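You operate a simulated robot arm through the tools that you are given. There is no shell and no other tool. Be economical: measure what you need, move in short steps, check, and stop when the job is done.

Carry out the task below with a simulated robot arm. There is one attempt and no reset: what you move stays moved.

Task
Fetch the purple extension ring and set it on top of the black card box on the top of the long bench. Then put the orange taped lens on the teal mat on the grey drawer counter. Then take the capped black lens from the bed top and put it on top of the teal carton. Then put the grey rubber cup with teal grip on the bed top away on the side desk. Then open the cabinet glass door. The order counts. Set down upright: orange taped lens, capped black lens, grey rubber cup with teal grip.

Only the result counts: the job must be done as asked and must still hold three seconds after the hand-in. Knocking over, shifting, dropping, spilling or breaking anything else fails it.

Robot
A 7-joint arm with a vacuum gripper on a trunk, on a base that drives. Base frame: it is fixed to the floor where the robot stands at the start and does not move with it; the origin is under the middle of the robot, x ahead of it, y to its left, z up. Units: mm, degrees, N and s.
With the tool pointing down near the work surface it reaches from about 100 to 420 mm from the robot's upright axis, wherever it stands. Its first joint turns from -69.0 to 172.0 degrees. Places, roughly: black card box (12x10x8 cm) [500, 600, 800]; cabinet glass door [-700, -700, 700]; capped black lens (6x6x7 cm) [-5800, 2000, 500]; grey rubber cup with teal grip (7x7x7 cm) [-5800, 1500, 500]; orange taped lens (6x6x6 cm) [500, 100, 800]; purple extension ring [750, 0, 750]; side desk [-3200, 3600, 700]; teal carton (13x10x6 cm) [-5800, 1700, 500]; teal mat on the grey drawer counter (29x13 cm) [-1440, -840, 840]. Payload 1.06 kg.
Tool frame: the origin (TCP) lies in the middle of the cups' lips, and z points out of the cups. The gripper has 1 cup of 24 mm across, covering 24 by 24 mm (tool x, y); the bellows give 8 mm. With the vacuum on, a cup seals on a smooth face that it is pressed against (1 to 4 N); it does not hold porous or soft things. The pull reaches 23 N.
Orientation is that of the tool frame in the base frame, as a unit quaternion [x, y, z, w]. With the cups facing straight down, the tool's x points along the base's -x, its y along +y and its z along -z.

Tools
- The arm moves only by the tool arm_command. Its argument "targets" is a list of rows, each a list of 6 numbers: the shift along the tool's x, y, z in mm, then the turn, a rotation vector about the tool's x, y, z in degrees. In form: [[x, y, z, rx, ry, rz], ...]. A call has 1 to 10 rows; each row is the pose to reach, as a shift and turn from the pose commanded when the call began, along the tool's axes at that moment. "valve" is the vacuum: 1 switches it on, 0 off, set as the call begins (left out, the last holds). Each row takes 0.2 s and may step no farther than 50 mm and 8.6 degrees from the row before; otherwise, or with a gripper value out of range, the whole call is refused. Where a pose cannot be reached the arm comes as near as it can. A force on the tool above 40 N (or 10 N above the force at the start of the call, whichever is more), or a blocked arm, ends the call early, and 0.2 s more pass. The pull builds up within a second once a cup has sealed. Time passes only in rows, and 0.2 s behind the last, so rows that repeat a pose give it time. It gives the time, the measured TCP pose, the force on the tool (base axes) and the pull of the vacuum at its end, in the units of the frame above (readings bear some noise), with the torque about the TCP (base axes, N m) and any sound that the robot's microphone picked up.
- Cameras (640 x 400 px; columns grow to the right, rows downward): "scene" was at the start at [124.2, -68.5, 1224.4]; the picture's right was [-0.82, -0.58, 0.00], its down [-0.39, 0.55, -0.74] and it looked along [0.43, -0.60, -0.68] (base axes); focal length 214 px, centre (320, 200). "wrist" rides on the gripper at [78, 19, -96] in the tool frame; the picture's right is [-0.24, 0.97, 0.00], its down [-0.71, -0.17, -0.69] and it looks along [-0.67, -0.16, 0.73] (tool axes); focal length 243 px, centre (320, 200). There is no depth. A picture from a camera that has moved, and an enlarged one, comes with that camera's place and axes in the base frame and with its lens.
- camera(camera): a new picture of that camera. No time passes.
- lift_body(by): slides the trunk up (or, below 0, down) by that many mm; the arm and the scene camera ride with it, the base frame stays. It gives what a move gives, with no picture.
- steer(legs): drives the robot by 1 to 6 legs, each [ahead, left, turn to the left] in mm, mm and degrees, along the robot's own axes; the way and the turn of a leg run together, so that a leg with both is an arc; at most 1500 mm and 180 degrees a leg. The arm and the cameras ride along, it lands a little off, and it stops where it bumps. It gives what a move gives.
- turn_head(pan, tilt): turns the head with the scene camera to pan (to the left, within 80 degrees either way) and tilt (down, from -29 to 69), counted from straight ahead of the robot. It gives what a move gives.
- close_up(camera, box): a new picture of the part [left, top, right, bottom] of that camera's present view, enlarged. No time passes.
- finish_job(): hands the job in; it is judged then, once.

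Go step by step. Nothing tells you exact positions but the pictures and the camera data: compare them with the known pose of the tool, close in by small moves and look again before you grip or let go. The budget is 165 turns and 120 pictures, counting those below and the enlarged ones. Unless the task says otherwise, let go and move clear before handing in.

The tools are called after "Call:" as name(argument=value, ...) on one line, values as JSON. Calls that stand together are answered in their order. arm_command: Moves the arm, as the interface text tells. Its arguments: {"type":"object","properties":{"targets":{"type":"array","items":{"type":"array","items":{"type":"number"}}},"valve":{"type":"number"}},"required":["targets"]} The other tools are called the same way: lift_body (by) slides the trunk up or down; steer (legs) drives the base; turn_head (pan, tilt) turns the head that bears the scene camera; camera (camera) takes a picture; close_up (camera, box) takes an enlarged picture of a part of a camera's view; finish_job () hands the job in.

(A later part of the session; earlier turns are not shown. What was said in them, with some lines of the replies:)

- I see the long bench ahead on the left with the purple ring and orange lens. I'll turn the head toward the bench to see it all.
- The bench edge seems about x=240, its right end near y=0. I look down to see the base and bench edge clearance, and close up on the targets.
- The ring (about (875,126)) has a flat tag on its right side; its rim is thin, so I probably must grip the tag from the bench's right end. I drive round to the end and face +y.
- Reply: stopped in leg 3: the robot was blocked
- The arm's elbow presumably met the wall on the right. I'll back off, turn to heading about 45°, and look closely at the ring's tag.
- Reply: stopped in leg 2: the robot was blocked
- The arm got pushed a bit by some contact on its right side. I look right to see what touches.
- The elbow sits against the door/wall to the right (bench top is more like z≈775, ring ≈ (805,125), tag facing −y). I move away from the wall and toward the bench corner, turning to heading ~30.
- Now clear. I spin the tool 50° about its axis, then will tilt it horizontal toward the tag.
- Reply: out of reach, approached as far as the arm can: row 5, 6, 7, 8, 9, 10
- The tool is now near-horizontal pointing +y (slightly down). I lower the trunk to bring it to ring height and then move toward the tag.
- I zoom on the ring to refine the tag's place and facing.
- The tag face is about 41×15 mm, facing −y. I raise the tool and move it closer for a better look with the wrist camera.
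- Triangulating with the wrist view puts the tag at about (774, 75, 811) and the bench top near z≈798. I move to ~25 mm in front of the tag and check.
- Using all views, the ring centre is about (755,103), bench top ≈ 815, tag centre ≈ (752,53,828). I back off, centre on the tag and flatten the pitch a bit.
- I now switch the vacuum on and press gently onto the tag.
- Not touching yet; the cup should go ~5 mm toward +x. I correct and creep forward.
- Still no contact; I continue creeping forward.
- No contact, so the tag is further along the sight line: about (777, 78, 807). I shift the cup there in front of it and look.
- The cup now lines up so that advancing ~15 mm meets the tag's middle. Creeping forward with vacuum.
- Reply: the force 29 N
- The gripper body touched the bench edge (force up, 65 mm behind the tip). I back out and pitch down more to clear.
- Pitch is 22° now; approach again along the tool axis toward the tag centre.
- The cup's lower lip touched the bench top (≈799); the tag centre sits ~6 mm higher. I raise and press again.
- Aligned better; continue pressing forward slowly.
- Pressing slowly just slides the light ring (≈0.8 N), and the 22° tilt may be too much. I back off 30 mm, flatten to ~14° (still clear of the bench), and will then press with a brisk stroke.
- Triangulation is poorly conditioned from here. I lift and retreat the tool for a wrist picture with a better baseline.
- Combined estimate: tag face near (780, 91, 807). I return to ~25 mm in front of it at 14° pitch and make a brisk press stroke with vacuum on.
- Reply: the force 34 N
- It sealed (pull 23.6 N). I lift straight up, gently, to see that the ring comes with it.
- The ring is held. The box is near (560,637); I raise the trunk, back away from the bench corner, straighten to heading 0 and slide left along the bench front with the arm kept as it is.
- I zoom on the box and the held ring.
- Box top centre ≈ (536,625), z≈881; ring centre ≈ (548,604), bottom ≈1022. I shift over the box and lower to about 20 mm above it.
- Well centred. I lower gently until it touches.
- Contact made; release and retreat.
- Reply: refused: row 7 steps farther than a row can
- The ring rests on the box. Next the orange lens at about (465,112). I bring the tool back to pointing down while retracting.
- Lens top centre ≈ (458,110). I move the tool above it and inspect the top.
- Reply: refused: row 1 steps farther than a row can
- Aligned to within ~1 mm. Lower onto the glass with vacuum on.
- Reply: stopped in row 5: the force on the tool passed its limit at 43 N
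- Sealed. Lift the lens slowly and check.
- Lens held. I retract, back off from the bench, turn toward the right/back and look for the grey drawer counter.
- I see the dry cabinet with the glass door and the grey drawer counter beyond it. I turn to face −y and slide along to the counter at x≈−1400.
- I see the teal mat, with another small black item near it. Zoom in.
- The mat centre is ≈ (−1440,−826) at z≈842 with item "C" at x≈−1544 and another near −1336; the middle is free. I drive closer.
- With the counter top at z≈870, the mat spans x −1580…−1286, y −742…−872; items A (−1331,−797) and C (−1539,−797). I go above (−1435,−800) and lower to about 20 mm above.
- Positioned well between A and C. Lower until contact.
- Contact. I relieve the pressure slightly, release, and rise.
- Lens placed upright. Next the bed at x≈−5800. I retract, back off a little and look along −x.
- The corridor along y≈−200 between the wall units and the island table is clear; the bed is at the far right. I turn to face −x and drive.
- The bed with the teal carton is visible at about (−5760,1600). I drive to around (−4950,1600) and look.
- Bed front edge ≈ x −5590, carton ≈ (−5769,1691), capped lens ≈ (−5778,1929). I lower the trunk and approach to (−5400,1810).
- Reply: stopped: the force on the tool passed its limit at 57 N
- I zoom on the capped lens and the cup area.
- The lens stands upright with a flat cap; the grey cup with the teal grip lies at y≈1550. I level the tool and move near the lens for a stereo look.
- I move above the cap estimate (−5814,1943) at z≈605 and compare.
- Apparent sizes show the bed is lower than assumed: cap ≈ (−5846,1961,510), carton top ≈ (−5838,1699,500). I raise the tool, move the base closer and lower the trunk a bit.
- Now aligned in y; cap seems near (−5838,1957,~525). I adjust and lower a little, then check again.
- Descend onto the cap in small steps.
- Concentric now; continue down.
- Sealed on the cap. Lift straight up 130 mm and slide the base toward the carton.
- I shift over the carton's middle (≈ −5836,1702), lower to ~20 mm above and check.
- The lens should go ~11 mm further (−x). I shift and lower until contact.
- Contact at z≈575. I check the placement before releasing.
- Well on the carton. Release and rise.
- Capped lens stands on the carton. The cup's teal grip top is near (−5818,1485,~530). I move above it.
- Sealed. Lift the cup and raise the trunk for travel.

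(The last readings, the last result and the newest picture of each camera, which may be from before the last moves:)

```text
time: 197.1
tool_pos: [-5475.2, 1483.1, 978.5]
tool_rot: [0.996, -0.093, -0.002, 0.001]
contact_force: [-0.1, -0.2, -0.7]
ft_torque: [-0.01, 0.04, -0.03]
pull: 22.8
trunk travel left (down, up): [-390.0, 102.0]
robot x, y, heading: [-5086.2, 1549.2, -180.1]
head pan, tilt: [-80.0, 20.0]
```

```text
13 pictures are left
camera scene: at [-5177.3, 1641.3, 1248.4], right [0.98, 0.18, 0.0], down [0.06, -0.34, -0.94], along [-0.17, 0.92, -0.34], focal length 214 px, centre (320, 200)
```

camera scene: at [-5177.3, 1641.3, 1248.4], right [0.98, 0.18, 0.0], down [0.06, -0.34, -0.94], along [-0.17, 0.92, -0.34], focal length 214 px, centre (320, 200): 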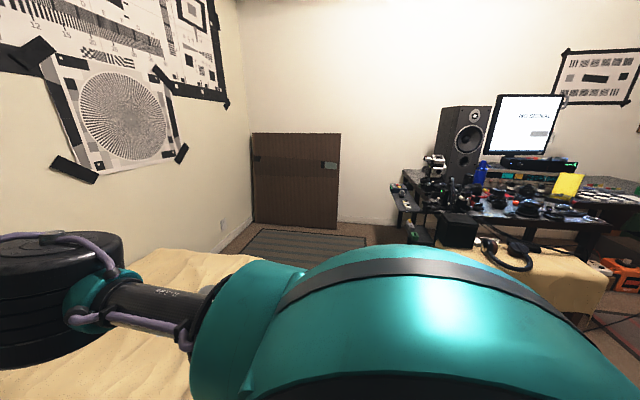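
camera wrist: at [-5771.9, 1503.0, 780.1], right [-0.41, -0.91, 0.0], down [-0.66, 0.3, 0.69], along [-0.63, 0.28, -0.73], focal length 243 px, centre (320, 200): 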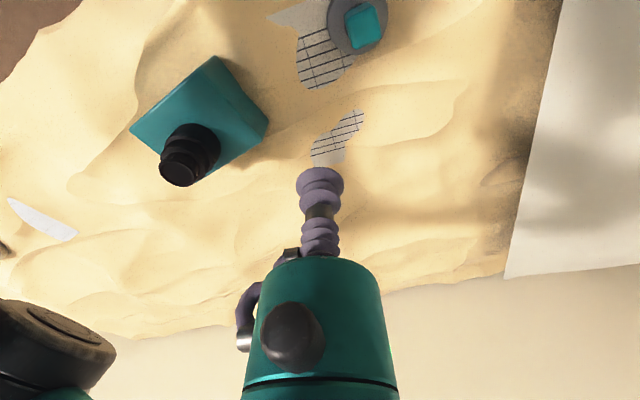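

Cluttered desk ahead-right; I need a view of its part near x≈−3200. I turn and drive to about (−4300,2000), facing +x+y, then look.

Call:
steer(legs=[[0, 0, -135], [874, -237, 0]])

Call:
turn_head(pan=0, tilt=20)

Call:
camera(camera="scene")

```text
time: 207.5
tool_pos: [-4063.4, 2334.6, 979.8]
tool_rot: [-0.293, 0.956, 0.001, 0.002]
contact_force: [0.1, 0.6, -0.5]
ft_torque: [-0.01, -0.03, -0.03]
pull: 23.3
trunk travel left (down, up): [-390.0, 102.0]
robot x, y, heading: [-4294.7, 2010.3, 45.1]
head pan, tilt: [-80.0, 20.0]
```

```text
time: 209.0
tool_pos: [-4064.2, 2335.0, 980.9]
tool_rot: [-0.293, 0.956, 0.001, 0.001]
contact_force: [-0.5, -0.4, -0.5]
ft_torque: [0.01, -0.01, 0.01]
pull: 22.8
trunk travel left (down, up): [-390.0, 102.0]
robot x, y, heading: [-4292.7, 2010.0, 44.7]
head pan, tilt: [0.0, 20.0]
```

```text
12 pictures are left
camera scene: at [-4170.2, 2131.2, 1248.5], right [0.71, -0.71, 0.0], down [-0.24, -0.24, -0.94], along [0.67, 0.66, -0.34], focal length 214 px, centre (320, 200)
```

scene: 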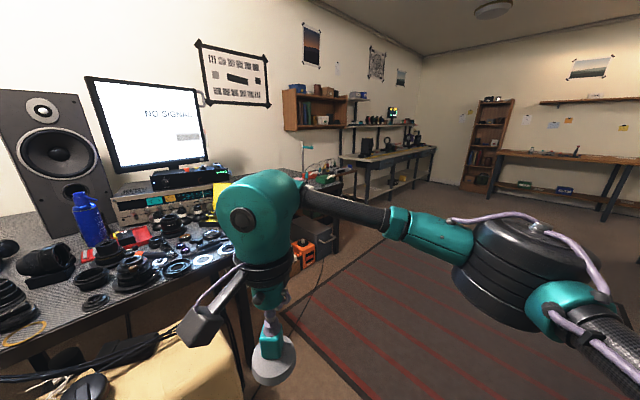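

The side desk lies behind the arm in this view. I drive to (−3250,2500) keeping heading 45°, and look left past the arm.

Call:
steer(legs=[[1089, -382, 0]])

Call:
turn_head(pan=45, tilt=35)

Call:
camera(camera="scene")

```text
time: 214.9
tool_pos: [-3020.6, 2839.5, 979.5]
tool_rot: [-0.291, 0.957, 0.001, 0.001]
contact_force: [-0.2, 0.5, -0.5]
ft_torque: [-0.03, -0.01, 0.02]
pull: 23.5
trunk travel left (down, up): [-390.0, 102.0]
robot x, y, heading: [-3252.0, 2516.1, 44.8]
head pan, tilt: [0.0, 20.0]
```

```text
time: 216.0
tool_pos: [-3019.5, 2839.1, 979.8]
tool_rot: [-0.291, 0.957, 0.002, 0.001]
contact_force: [0.6, -0.8, -0.6]
ft_torque: [-0.01, 0.01, 0.04]
pull: 23.8
trunk travel left (down, up): [-390.0, 102.0]
robot x, y, heading: [-3252.5, 2516.1, 44.5]
head pan, tilt: [45.0, 35.0]
```

```text
11 pictures are left
camera scene: at [-3193.6, 2659.0, 1224.6], right [1.0, -0.01, 0.0], down [0.0, -0.57, -0.82], along [0.01, 0.82, -0.57], focal length 214 px, centre (320, 200)
```

scene: 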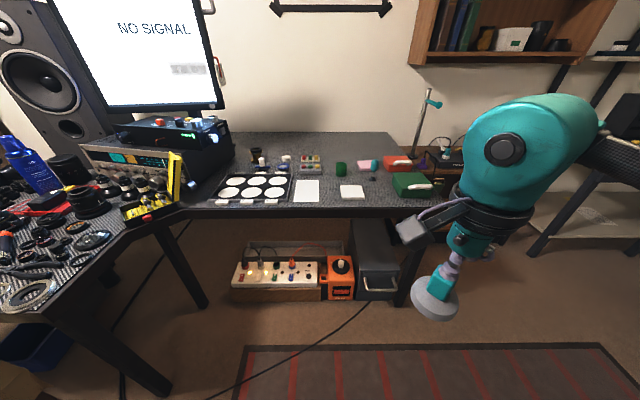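

I zoom on the side desk top to find a free patch.

Call:
close_up(camera="scene", box=[190, 120, 450, 240])

```text
2.46 times, centred on (320, 180) of scene
camera zoom: at [-3193.6, 2659.0, 1224.6], right [1.0, -0.01, 0.0], down [0.0, -0.57, -0.82], along [0.01, 0.82, -0.57], focal length 528 px, centre (320, 249)
```

zoom: 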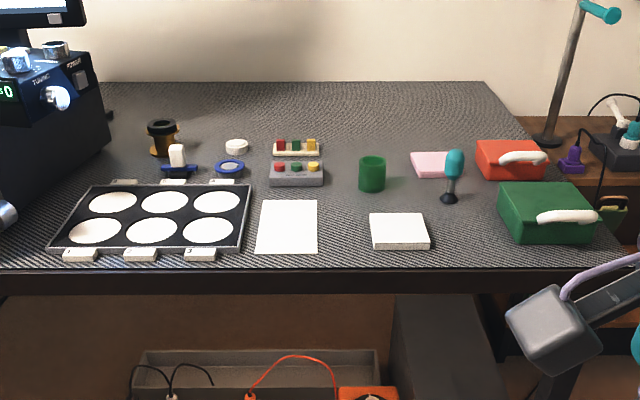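

Free patch: between the white block and the green box, about (−2935,3420). I turn to face the desk and approach.

Call:
steer(legs=[[0, 0, 45.5], [484, -385, 0]])

Call:
turn_head(pan=15, tilt=50)

Call:
camera(camera="scene")

Call:
camera(camera="wrist")

```text
time: 222.2
tool_pos: [-2947.6, 3404.6, 980.2]
tool_rot: [-0.649, 0.76, 0.002, 0.001]
contact_force: [-0.1, 0.3, -0.7]
ft_torque: [0.0, -0.03, -0.04]
pull: 22.5
trunk travel left (down, up): [-390.0, 102.0]
robot x, y, heading: [-2868.0, 3016.8, 91.8]
head pan, tilt: [45.0, 35.0]
```

```text
time: 223.1
tool_pos: [-2947.6, 3403.9, 980.2]
tool_rot: [-0.649, 0.761, 0.001, 0.0]
contact_force: [0.5, -0.8, -1.1]
ft_torque: [0.0, -0.02, 0.0]
pull: 22.7
trunk travel left (down, up): [-390.0, 102.0]
robot x, y, heading: [-2869.4, 3015.1, 91.6]
head pan, tilt: [15.0, 50.0]
```

```text
9 pictures are left
camera scene: at [-2891.2, 3165.5, 1202.9], right [0.96, 0.29, 0.0], down [0.22, -0.73, -0.64], along [-0.19, 0.62, -0.77], focal length 214 px, centre (320, 200)
```

scene: 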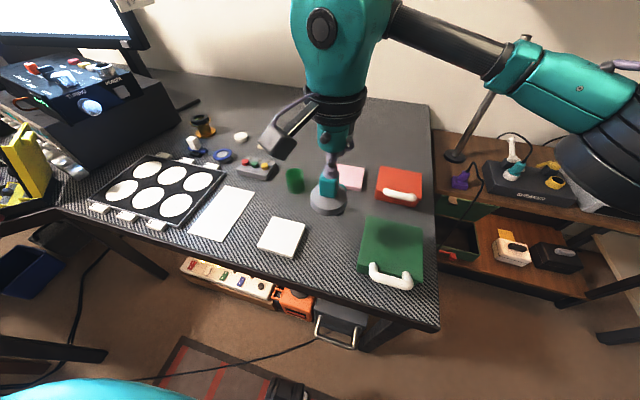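

```text
8 pictures are left
camera wrist: at [-2979.0, 3328.9, 1075.3], right [-0.92, 0.38, 0.0], down [0.28, 0.67, 0.69], along [0.26, 0.64, -0.73], focal length 243 px, centre (320, 200)
```

wrist: 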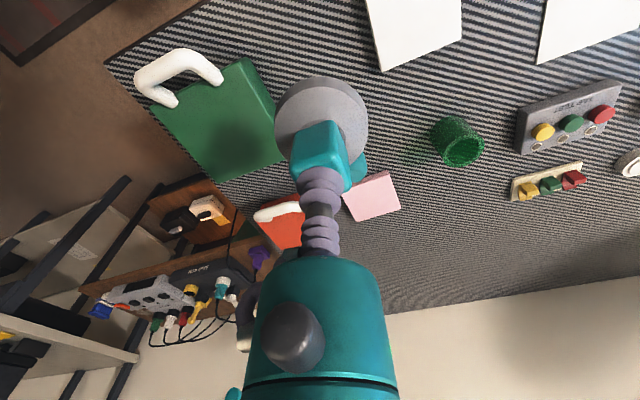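

Desk top ≈ z 720; patch centre ≈ (−2941,3425). I move over it and lower to ~25 mm above.

Call:
arm_command(targets=[[-22, -3, 0, 0, 0, 0], [-22, -3, 45, 0, 0, 0], [-22, -3, 90, 0, 0, 0], [-22, -3, 135, 0, 0, 0], [-22, -3, 160, 0, 0, 0]])

Call:
close_up(camera="scene", box=[240, 130, 440, 290])

```text
time: 224.3
tool_pos: [-2939.5, 3425.8, 818.4]
tool_rot: [-0.649, 0.76, 0.002, 0.0]
contact_force: [0.3, 0.4, -1.3]
ft_torque: [-0.01, -0.01, 0.03]
pull: 22.7
trunk travel left (down, up): [-390.0, 102.0]
robot x, y, heading: [-2865.4, 3016.1, 92.0]
head pan, tilt: [15.0, 50.0]
```

```text
2.50 times, centred on (340, 210) of scene
camera zoom: at [-2891.1, 3165.6, 1202.9], right [0.96, 0.29, 0.0], down [0.22, -0.73, -0.64], along [-0.19, 0.62, -0.77], focal length 536 px, centre (270, 175)
```

zoom: 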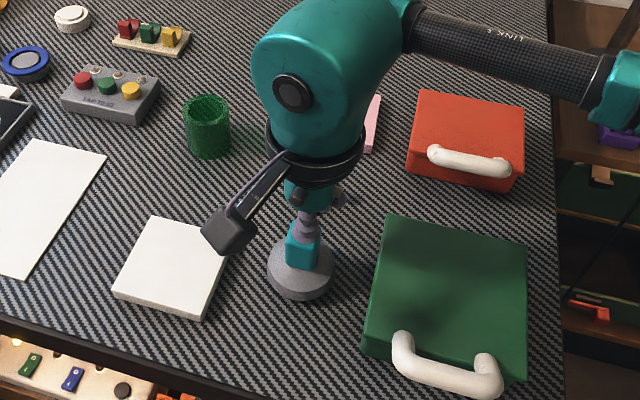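

Centred in the gap. Lower to contact.

Call:
arm_command(targets=[[0, 0, 15, 0, 0, 0], [0, 0, 22, 0, 0, 0], [0, 0, 25, 0, 0, 0], [0, 0, 28, 0, 0, 0], [0, 0, 28, 0, 0, 0]])

```text
time: 225.3
tool_pos: [-2939.7, 3425.9, 797.4]
tool_rot: [-0.647, 0.762, 0.005, 0.002]
contact_force: [6.3, -2.7, 17.6]
ft_torque: [-0.07, 0.12, 0.06]
pull: 22.8
trunk travel left (down, up): [-390.0, 102.0]
robot x, y, heading: [-2867.2, 3013.7, 91.8]
head pan, tilt: [15.0, 50.0]
stopped in row 4: the force on the tool passed its limit at 43 N (the readings are from after the stop); the commanded pose is now the measured one
```

Contact. Ease off, release and rise.

Call:
arm_command(targets=[[0, 0, -2, 0, 0, 0], [0, 0, -2, 0, 0, 0], [0, 0, -2, 0, 0, 0], [0, 0, -2, 0, 0, 0], [0, 0, -6, 0, 0, 0], [0, 0, -20, 0, 0, 0], [0, 0, -60, 0, 0, 0], [0, 0, -105, 0, 0, 0], [0, 0, -150, 0, 0, 0], [0, 0, -190, 0, 0, 0]], valve=0)

Call:
close_up(camera="scene", box=[240, 130, 440, 290])

```text
time: 227.5
tool_pos: [-2939.3, 3427.3, 984.7]
tool_rot: [-0.649, 0.761, 0.005, 0.001]
contact_force: [-0.9, -0.4, -0.4]
ft_torque: [0.0, -0.05, -0.01]
pull: 0.0
trunk travel left (down, up): [-390.0, 102.0]
robot x, y, heading: [-2868.0, 3014.5, 91.7]
head pan, tilt: [15.0, 50.0]
```

```text
2.50 times, centred on (340, 210) of scene
camera zoom: at [-2890.9, 3165.4, 1202.9], right [0.96, 0.29, 0.0], down [0.22, -0.73, -0.64], along [-0.19, 0.62, -0.77], focal length 536 px, centre (270, 175)
```

zoom: 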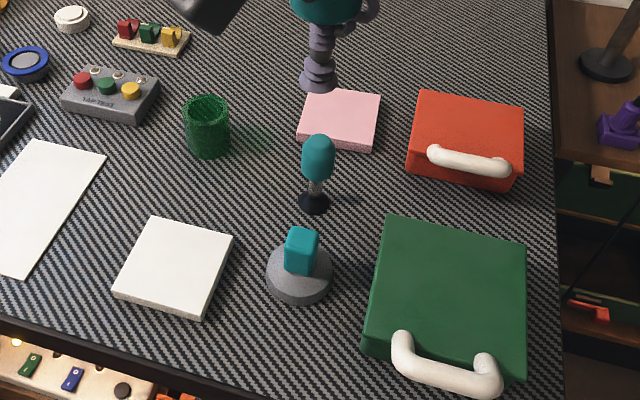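

The cup is set down upright. Now back to the cabinet. I retract the arm and retrace the known free route.

Call:
arm_command(targets=[[40, 0, -20, 0, 0, 0], [80, 0, -40, 0, 0, 0], [110, 0, -60, 0, 0, 0]])

Call:
steer(legs=[[-486, 399, 0], [-475, 1057, 0], [-1234, 193, 0], [-880, 20, 0]])

```text
time: 228.3
tool_pos: [-2960.1, 3316.2, 1046.8]
tool_rot: [-0.649, 0.761, 0.004, 0.001]
contact_force: [0.1, 0.0, 0.8]
ft_torque: [-0.02, 0.0, 0.01]
pull: 0.1
trunk travel left (down, up): [-390.0, 102.0]
robot x, y, heading: [-2869.8, 3018.5, 91.8]
head pan, tilt: [15.0, 50.0]
```

```text
time: 251.7
tool_pos: [-4515.7, 177.5, 1047.0]
tool_rot: [-0.67, 0.742, 0.005, 0.001]
contact_force: [-0.6, -0.6, 0.6]
ft_torque: [-0.01, 0.04, -0.01]
pull: 0.0
trunk travel left (down, up): [-390.0, 102.0]
robot x, y, heading: [-4408.7, -117.0, 95.1]
head pan, tilt: [15.0, 50.0]
```

Call:
steer(legs=[[0, 0, -95], [0, 0, -90], [0, 1500, 0]])

```text
time: 272.8
tool_pos: [-2789.7, -310.0, 1046.7]
tool_rot: [0.749, 0.663, -0.001, 0.004]
contact_force: [-1.4, -0.1, 0.7]
ft_torque: [0.02, 0.04, 0.01]
pull: 0.0
trunk travel left (down, up): [-390.0, 102.0]
robot x, y, heading: [-2893.8, -9.9, -86.1]
head pan, tilt: [15.0, 50.0]
```

Call:
steer(legs=[[0, 0, -4], [80, 1000, 0], [80, 950, 0]])

Call:
turn_head(pan=40, tilt=25)

Call:
camera(camera="scene")

```text
time: 290.5
tool_pos: [-859.6, -458.9, 1047.1]
tool_rot: [0.764, 0.646, 0.0, 0.003]
contact_force: [-0.2, 0.4, 0.3]
ft_torque: [-0.02, 0.0, -0.02]
pull: 0.1
trunk travel left (down, up): [-390.0, 102.0]
robot x, y, heading: [-947.4, -153.4, -88.6]
head pan, tilt: [15.0, 50.0]
```

```text
time: 291.4
tool_pos: [-860.9, -458.4, 1046.2]
tool_rot: [0.764, 0.646, -0.001, 0.004]
contact_force: [-0.1, -0.2, 0.0]
ft_torque: [-0.01, 0.02, -0.01]
pull: 0.1
trunk travel left (down, up): [-390.0, 102.0]
robot x, y, heading: [-951.6, -156.2, -88.5]
head pan, tilt: [40.0, 25.0]
```

```text
5 pictures are left
camera scene: at [-885.0, -302.9, 1240.3], right [-0.75, -0.66, 0.0], down [-0.28, 0.32, -0.91], along [0.6, -0.68, -0.42], focal length 214 px, centre (320, 200)
```

scene: 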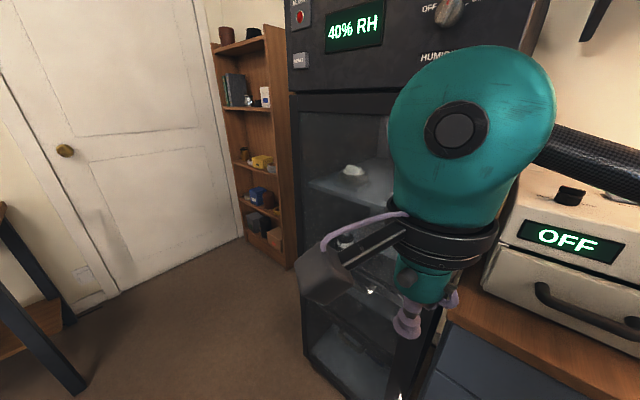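

The cabinet spans x≈−860…−420 at y≈−715, with the handle on the right (−x) edge, so it hinges near x≈−430. I'll use the arm pose that worked for the ring (tool horizontal, left of heading): move to about (−295,−136), heading −146°, and reorient the tool.

Call:
steer(legs=[[0, 0, -57.5], [-555, 350, 0]])

Call:
arm_command(targets=[[0, 0, 0, 0, 0, 8.5], [0, 0, 0, 0, 0, 17], [0, 0, 0, 0, 0, 25.4]])

Call:
arm_command(targets=[[-13.6, 14.8, 1, -8.1, 0, 0], [-27.2, 29.6, 2, -16.2, 0, 0], [-40.8, 44.4, 4, -24.3, 0, 0], [-54.4, 59.2, 5, -32.4, 0, 0], [-68, 74, 6, -40.5, 0, 0], [-81.6, 88.8, 8, -48.6, 0, 0], [-95.2, 103.6, 9, -56.7, 0, 0], [-108.8, 118.4, 10, -64.8, 0, 0], [-122.4, 133.2, 12, -72.9, 0, 0], [-136, 148, 13, -81, 0, 0]])

```text
time: 297.6
tool_pos: [-506.2, -378.8, 1047.8]
tool_rot: [0.98, 0.199, -0.002, 0.003]
contact_force: [0.7, -1.2, -0.3]
ft_torque: [-0.04, -0.02, 0.03]
pull: 0.1
trunk travel left (down, up): [-390.0, 102.0]
robot x, y, heading: [-300.0, -137.8, -146.4]
head pan, tilt: [40.0, 25.0]
```

```text
time: 298.4
tool_pos: [-505.2, -378.2, 1045.4]
tool_rot: [1.0, -0.023, -0.003, 0.004]
contact_force: [-0.7, 0.2, -0.5]
ft_torque: [0.02, -0.01, 0.0]
pull: 0.0
trunk travel left (down, up): [-390.0, 102.0]
robot x, y, heading: [-296.8, -140.4, -145.9]
head pan, tilt: [40.0, 25.0]
```

```text
time: 300.6
tool_pos: [-649.9, -521.2, 1035.3]
tool_rot: [0.757, -0.013, -0.015, 0.653]
contact_force: [-0.8, -0.5, 0.0]
ft_torque: [0.0, 0.01, -0.03]
pull: 0.0
trunk travel left (down, up): [-390.0, 102.0]
robot x, y, heading: [-303.2, -140.0, -145.9]
head pan, tilt: [40.0, 25.0]
```

The tool points at the glass now. One look to verify where it aims.

Call:
camera(camera="scene")

```text
4 pictures are left
camera scene: at [-387.3, -272.6, 1240.4], right [-0.96, 0.28, 0.0], down [0.12, 0.41, -0.91], along [-0.25, -0.87, -0.42], focal length 214 px, centre (320, 200)
```

scene: 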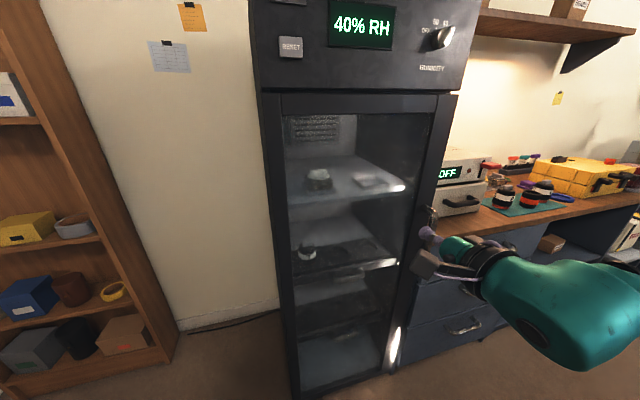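

The view shows the glass clearly; I aim at x≈−750 beside the handle. I move the base so the tool is ~75 mm from the glass.

Call:
steer(legs=[[147, 39, 0]])

Call:
arm_command(targets=[[0, 3, 20, 0, 0, 0], [0, 6, 40, 0, 0, 0], [0, 7, 50, 0, 0, 0]])

```text
time: 302.0
tool_pos: [-753.1, -636.2, 1035.2]
tool_rot: [0.758, -0.015, -0.015, 0.652]
contact_force: [-0.7, 1.3, -0.3]
ft_torque: [-0.01, -0.01, -0.01]
pull: 0.1
trunk travel left (down, up): [-390.0, 102.0]
robot x, y, heading: [-403.7, -254.9, -146.1]
head pan, tilt: [40.0, 25.0]
```

```text
time: 302.8
tool_pos: [-754.3, -686.3, 1033.2]
tool_rot: [0.758, -0.015, -0.016, 0.652]
contact_force: [-0.2, 0.1, 0.1]
ft_torque: [-0.01, 0.01, -0.02]
pull: 0.1
trunk travel left (down, up): [-390.0, 102.0]
robot x, y, heading: [-403.5, -252.6, -146.2]
head pan, tilt: [40.0, 25.0]
```

Creep forward with vacuum on until it seals on the glass.

Call:
arm_command(targets=[[0, 0.5, 4, 0, 0, 0], [0, 1, 8, 0, 0, 0], [0, 1.5, 12, 0, 0, 0], [0, 2, 16, 0, 0, 0], [0, 3, 20, 0, 0, 0], [0, 3, 20, 0, 0, 0]], valve=1)

```text
time: 304.2
tool_pos: [-755.4, -705.0, 1034.2]
tool_rot: [0.757, -0.015, -0.015, 0.653]
contact_force: [-0.1, -1.1, 0.4]
ft_torque: [0.01, 0.02, 0.0]
pull: 0.1
trunk travel left (down, up): [-390.0, 102.0]
robot x, y, heading: [-402.8, -251.8, -146.2]
head pan, tilt: [40.0, 25.0]
```

Call:
arm_command(targets=[[0, 0.5, 3, 0, 0, 0], [0, 1, 6, 0, 0, 0], [0, 1.5, 9, 0, 0, 0], [0, 2, 12, 0, 0, 0], [0, 2, 12, 0, 0, 0], [0, 2, 12, 0, 0, 0]], valve=1)

```text
time: 305.6
tool_pos: [-755.9, -717.0, 1034.8]
tool_rot: [0.757, -0.016, -0.016, 0.653]
contact_force: [-1.7, -0.6, -0.7]
ft_torque: [-0.01, 0.0, -0.01]
pull: 0.1
trunk travel left (down, up): [-390.0, 102.0]
robot x, y, heading: [-398.4, -253.5, -146.2]
head pan, tilt: [40.0, 25.0]
```

Call:
arm_command(targets=[[0, 0.5, 3, 0, 0, 0], [0, 1, 6, 0, 0, 0], [0, 1.5, 9, 0, 0, 0], [0, 2, 12, 0, 0, 0], [0, 2, 15, 0, 0, 0], [0, 3, 18, 0, 0, 0], [0, 3, 18, 0, 0, 0]], valve=1)

```text
time: 307.2
tool_pos: [-759.1, -733.7, 1035.4]
tool_rot: [0.758, -0.016, -0.016, 0.652]
contact_force: [0.6, 18.2, -16.1]
ft_torque: [-0.6, 0.01, 0.04]
pull: 23.4
trunk travel left (down, up): [-390.0, 102.0]
robot x, y, heading: [-398.1, -256.6, -146.2]
head pan, tilt: [40.0, 25.0]
```

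Sealed on the glass (pull 23.4). Now swing robot and door together about the hinge (≈(−415,−725)); first a small 5° arc.

Call:
steer(legs=[[-33.4, 24, -5]])

```text
time: 308.1
tool_pos: [-753.9, -707.2, 1038.2]
tool_rot: [0.755, -0.046, -0.042, 0.653]
contact_force: [0.2, -1.1, 8.0]
ft_torque: [-0.02, -0.06, 0.09]
pull: 23.1
trunk travel left (down, up): [-390.0, 102.0]
robot x, y, heading: [-358.0, -256.2, -151.0]
head pan, tilt: [40.0, 25.0]
```

Door moves with it. Continue in arcs.

Call:
steer(legs=[[-66.8, 48, -10]])

```text
time: 309.2
tool_pos: [-744.3, -650.4, 1037.5]
tool_rot: [0.748, -0.111, -0.096, 0.647]
contact_force: [1.4, 0.0, 0.0]
ft_torque: [-0.13, -0.05, 0.1]
pull: 22.9
trunk travel left (down, up): [-390.0, 102.0]
robot x, y, heading: [-283.7, -272.7, -160.6]
head pan, tilt: [40.0, 25.0]
```

Call:
steer(legs=[[-66.8, 48, -10], [-66.8, 48, -10]])

```text
time: 311.0
tool_pos: [-696.8, -541.5, 1039.0]
tool_rot: [0.718, -0.238, -0.206, 0.62]
contact_force: [2.6, -2.8, -0.3]
ft_torque: [-0.15, -0.12, 0.04]
pull: 22.9
trunk travel left (down, up): [-390.0, 102.0]
robot x, y, heading: [-135.2, -345.3, 179.1]
head pan, tilt: [40.0, 25.0]
```

About 33° open. Continue.

Call:
steer(legs=[[-66.8, 48, -10], [-66.8, 48, -10]])

Call:
steer(legs=[[-66.8, 48, -10], [-66.8, 48, -10]])

```text
time: 312.8
tool_pos: [-617.1, -459.5, 1038.1]
tool_rot: [0.665, -0.357, -0.311, 0.577]
contact_force: [1.1, -3.2, -0.9]
ft_torque: [-0.16, -0.02, 0.07]
pull: 22.8
trunk travel left (down, up): [-390.0, 102.0]
robot x, y, heading: [-19.2, -462.4, 159.3]
head pan, tilt: [40.0, 25.0]
```

```text
time: 314.6
tool_pos: [-516.0, -410.0, 1039.2]
tool_rot: [0.596, -0.465, -0.401, 0.517]
contact_force: [-0.3, -3.5, -1.4]
ft_torque: [-0.15, 0.0, 0.03]
pull: 22.4
trunk travel left (down, up): [-390.0, 102.0]
robot x, y, heading: [42.2, -608.4, 139.7]
head pan, tilt: [40.0, 25.0]
```

About 72° open; one more step, then release.

Call:
steer(legs=[[-66.8, 48, -10]])

Call:
arm_command(targets=[[0, 0, 0, 0, 0, 0], [0, 0, 0, 0, 0, 0], [0, 0, 0, 0, 0, 0], [0, 0, -3, 0, 0, 0], [0, 0, -10, 0, 0, 0], [0, 0, -25, 0, 0, 0], [0, 0, -40, 0, 0, 0]], valve=0)

Call:
camera(camera="scene")

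```text
time: 315.8
tool_pos: [-458.8, -400.0, 1039.2]
tool_rot: [0.554, -0.513, -0.445, 0.481]
contact_force: [-0.9, -4.9, -0.2]
ft_torque: [-0.19, 0.05, -0.01]
pull: 22.8
trunk travel left (down, up): [-390.0, 102.0]
robot x, y, heading: [57.2, -695.6, 130.0]
head pan, tilt: [40.0, 25.0]
```

```text
time: 317.4
tool_pos: [-418.2, -397.7, 1043.9]
tool_rot: [0.554, -0.513, -0.444, 0.482]
contact_force: [0.3, 0.5, 0.5]
ft_torque: [-0.02, -0.02, -0.02]
pull: 0.0
trunk travel left (down, up): [-390.0, 102.0]
robot x, y, heading: [60.4, -695.0, 130.3]
head pan, tilt: [40.0, 25.0]
```

```text
3 pictures are left
camera scene: at [-80.4, -618.8, 1240.4], right [0.17, 0.98, 0.0], down [0.42, -0.07, -0.91], along [-0.89, 0.16, -0.42], focal length 214 px, centre (320, 200)
```

scene: 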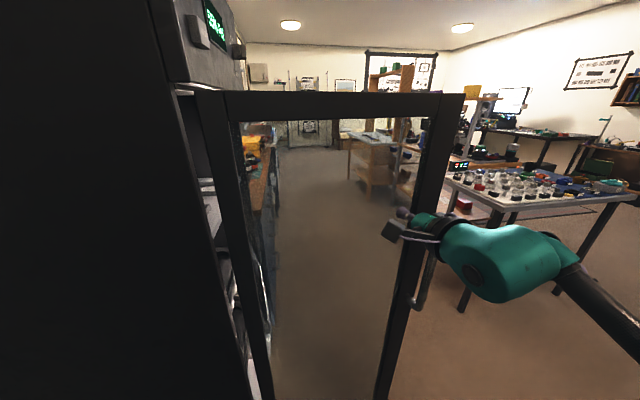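

The door stands wide open (~82°) and the cup is off the glass. I move clear a little and hand in.

Call:
steer(legs=[[-50, -60, 0]])

Call:
close_up(camera="scene", box=[160, 60, 500, 400])

```text
time: 318.6
tool_pos: [-342.3, -396.3, 1043.6]
tool_rot: [0.554, -0.515, -0.444, 0.481]
contact_force: [0.2, -1.1, -0.1]
ft_torque: [-0.01, -0.01, -0.02]
pull: 0.2
trunk travel left (down, up): [-390.0, 102.0]
robot x, y, heading: [135.6, -693.5, 130.1]
head pan, tilt: [40.0, 25.0]
```

```text
1.18 times, centred on (330, 230) of scene
camera zoom: at [-2.7, -618.0, 1240.4], right [0.17, 0.98, 0.0], down [0.42, -0.07, -0.91], along [-0.89, 0.16, -0.42], focal length 252 px, centre (308, 165)
```

zoom: 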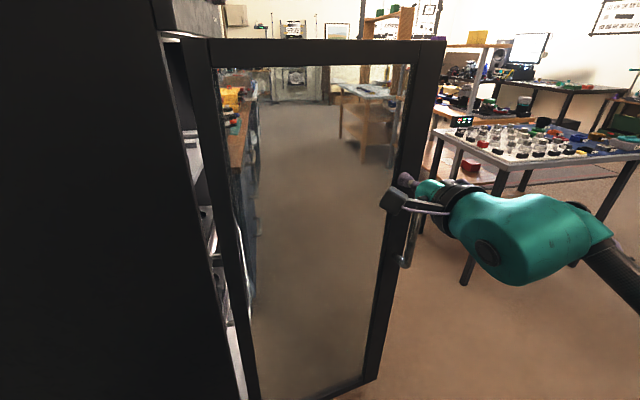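

The door stays open and the arm is clear; all five steps are done, so I hand in.

Call:
finish_job()

```text
The job is handed in.
```

All five steps were done in the order you asked, and I handed the job in:

- **Purple ring:** on top of the black card box.
- **Orange taped lens:** upright on the teal mat, between the two items already there.
- **Capped black lens:** upright on the teal carton.
- **Grey rubber cup:** upright on the side desk.
- **Cabinet glass door:** open to about 80°.

Some contacts went beyond gentle:

- **Bench edge:** the gripper body pressed on it twice while I was fetching the ring.
- **Room door or wall by the bench:** the robot stopped there twice, probably because the arm touched it.
- **Hard set-downs:** gripping the orange lens and setting the cup down each peaked at about 43 N.
- **Trunk at the bed:** lowering it stopped on a 57 N force, probably the arm against the robot's own head.

In the pictures I took, nothing else looked moved.
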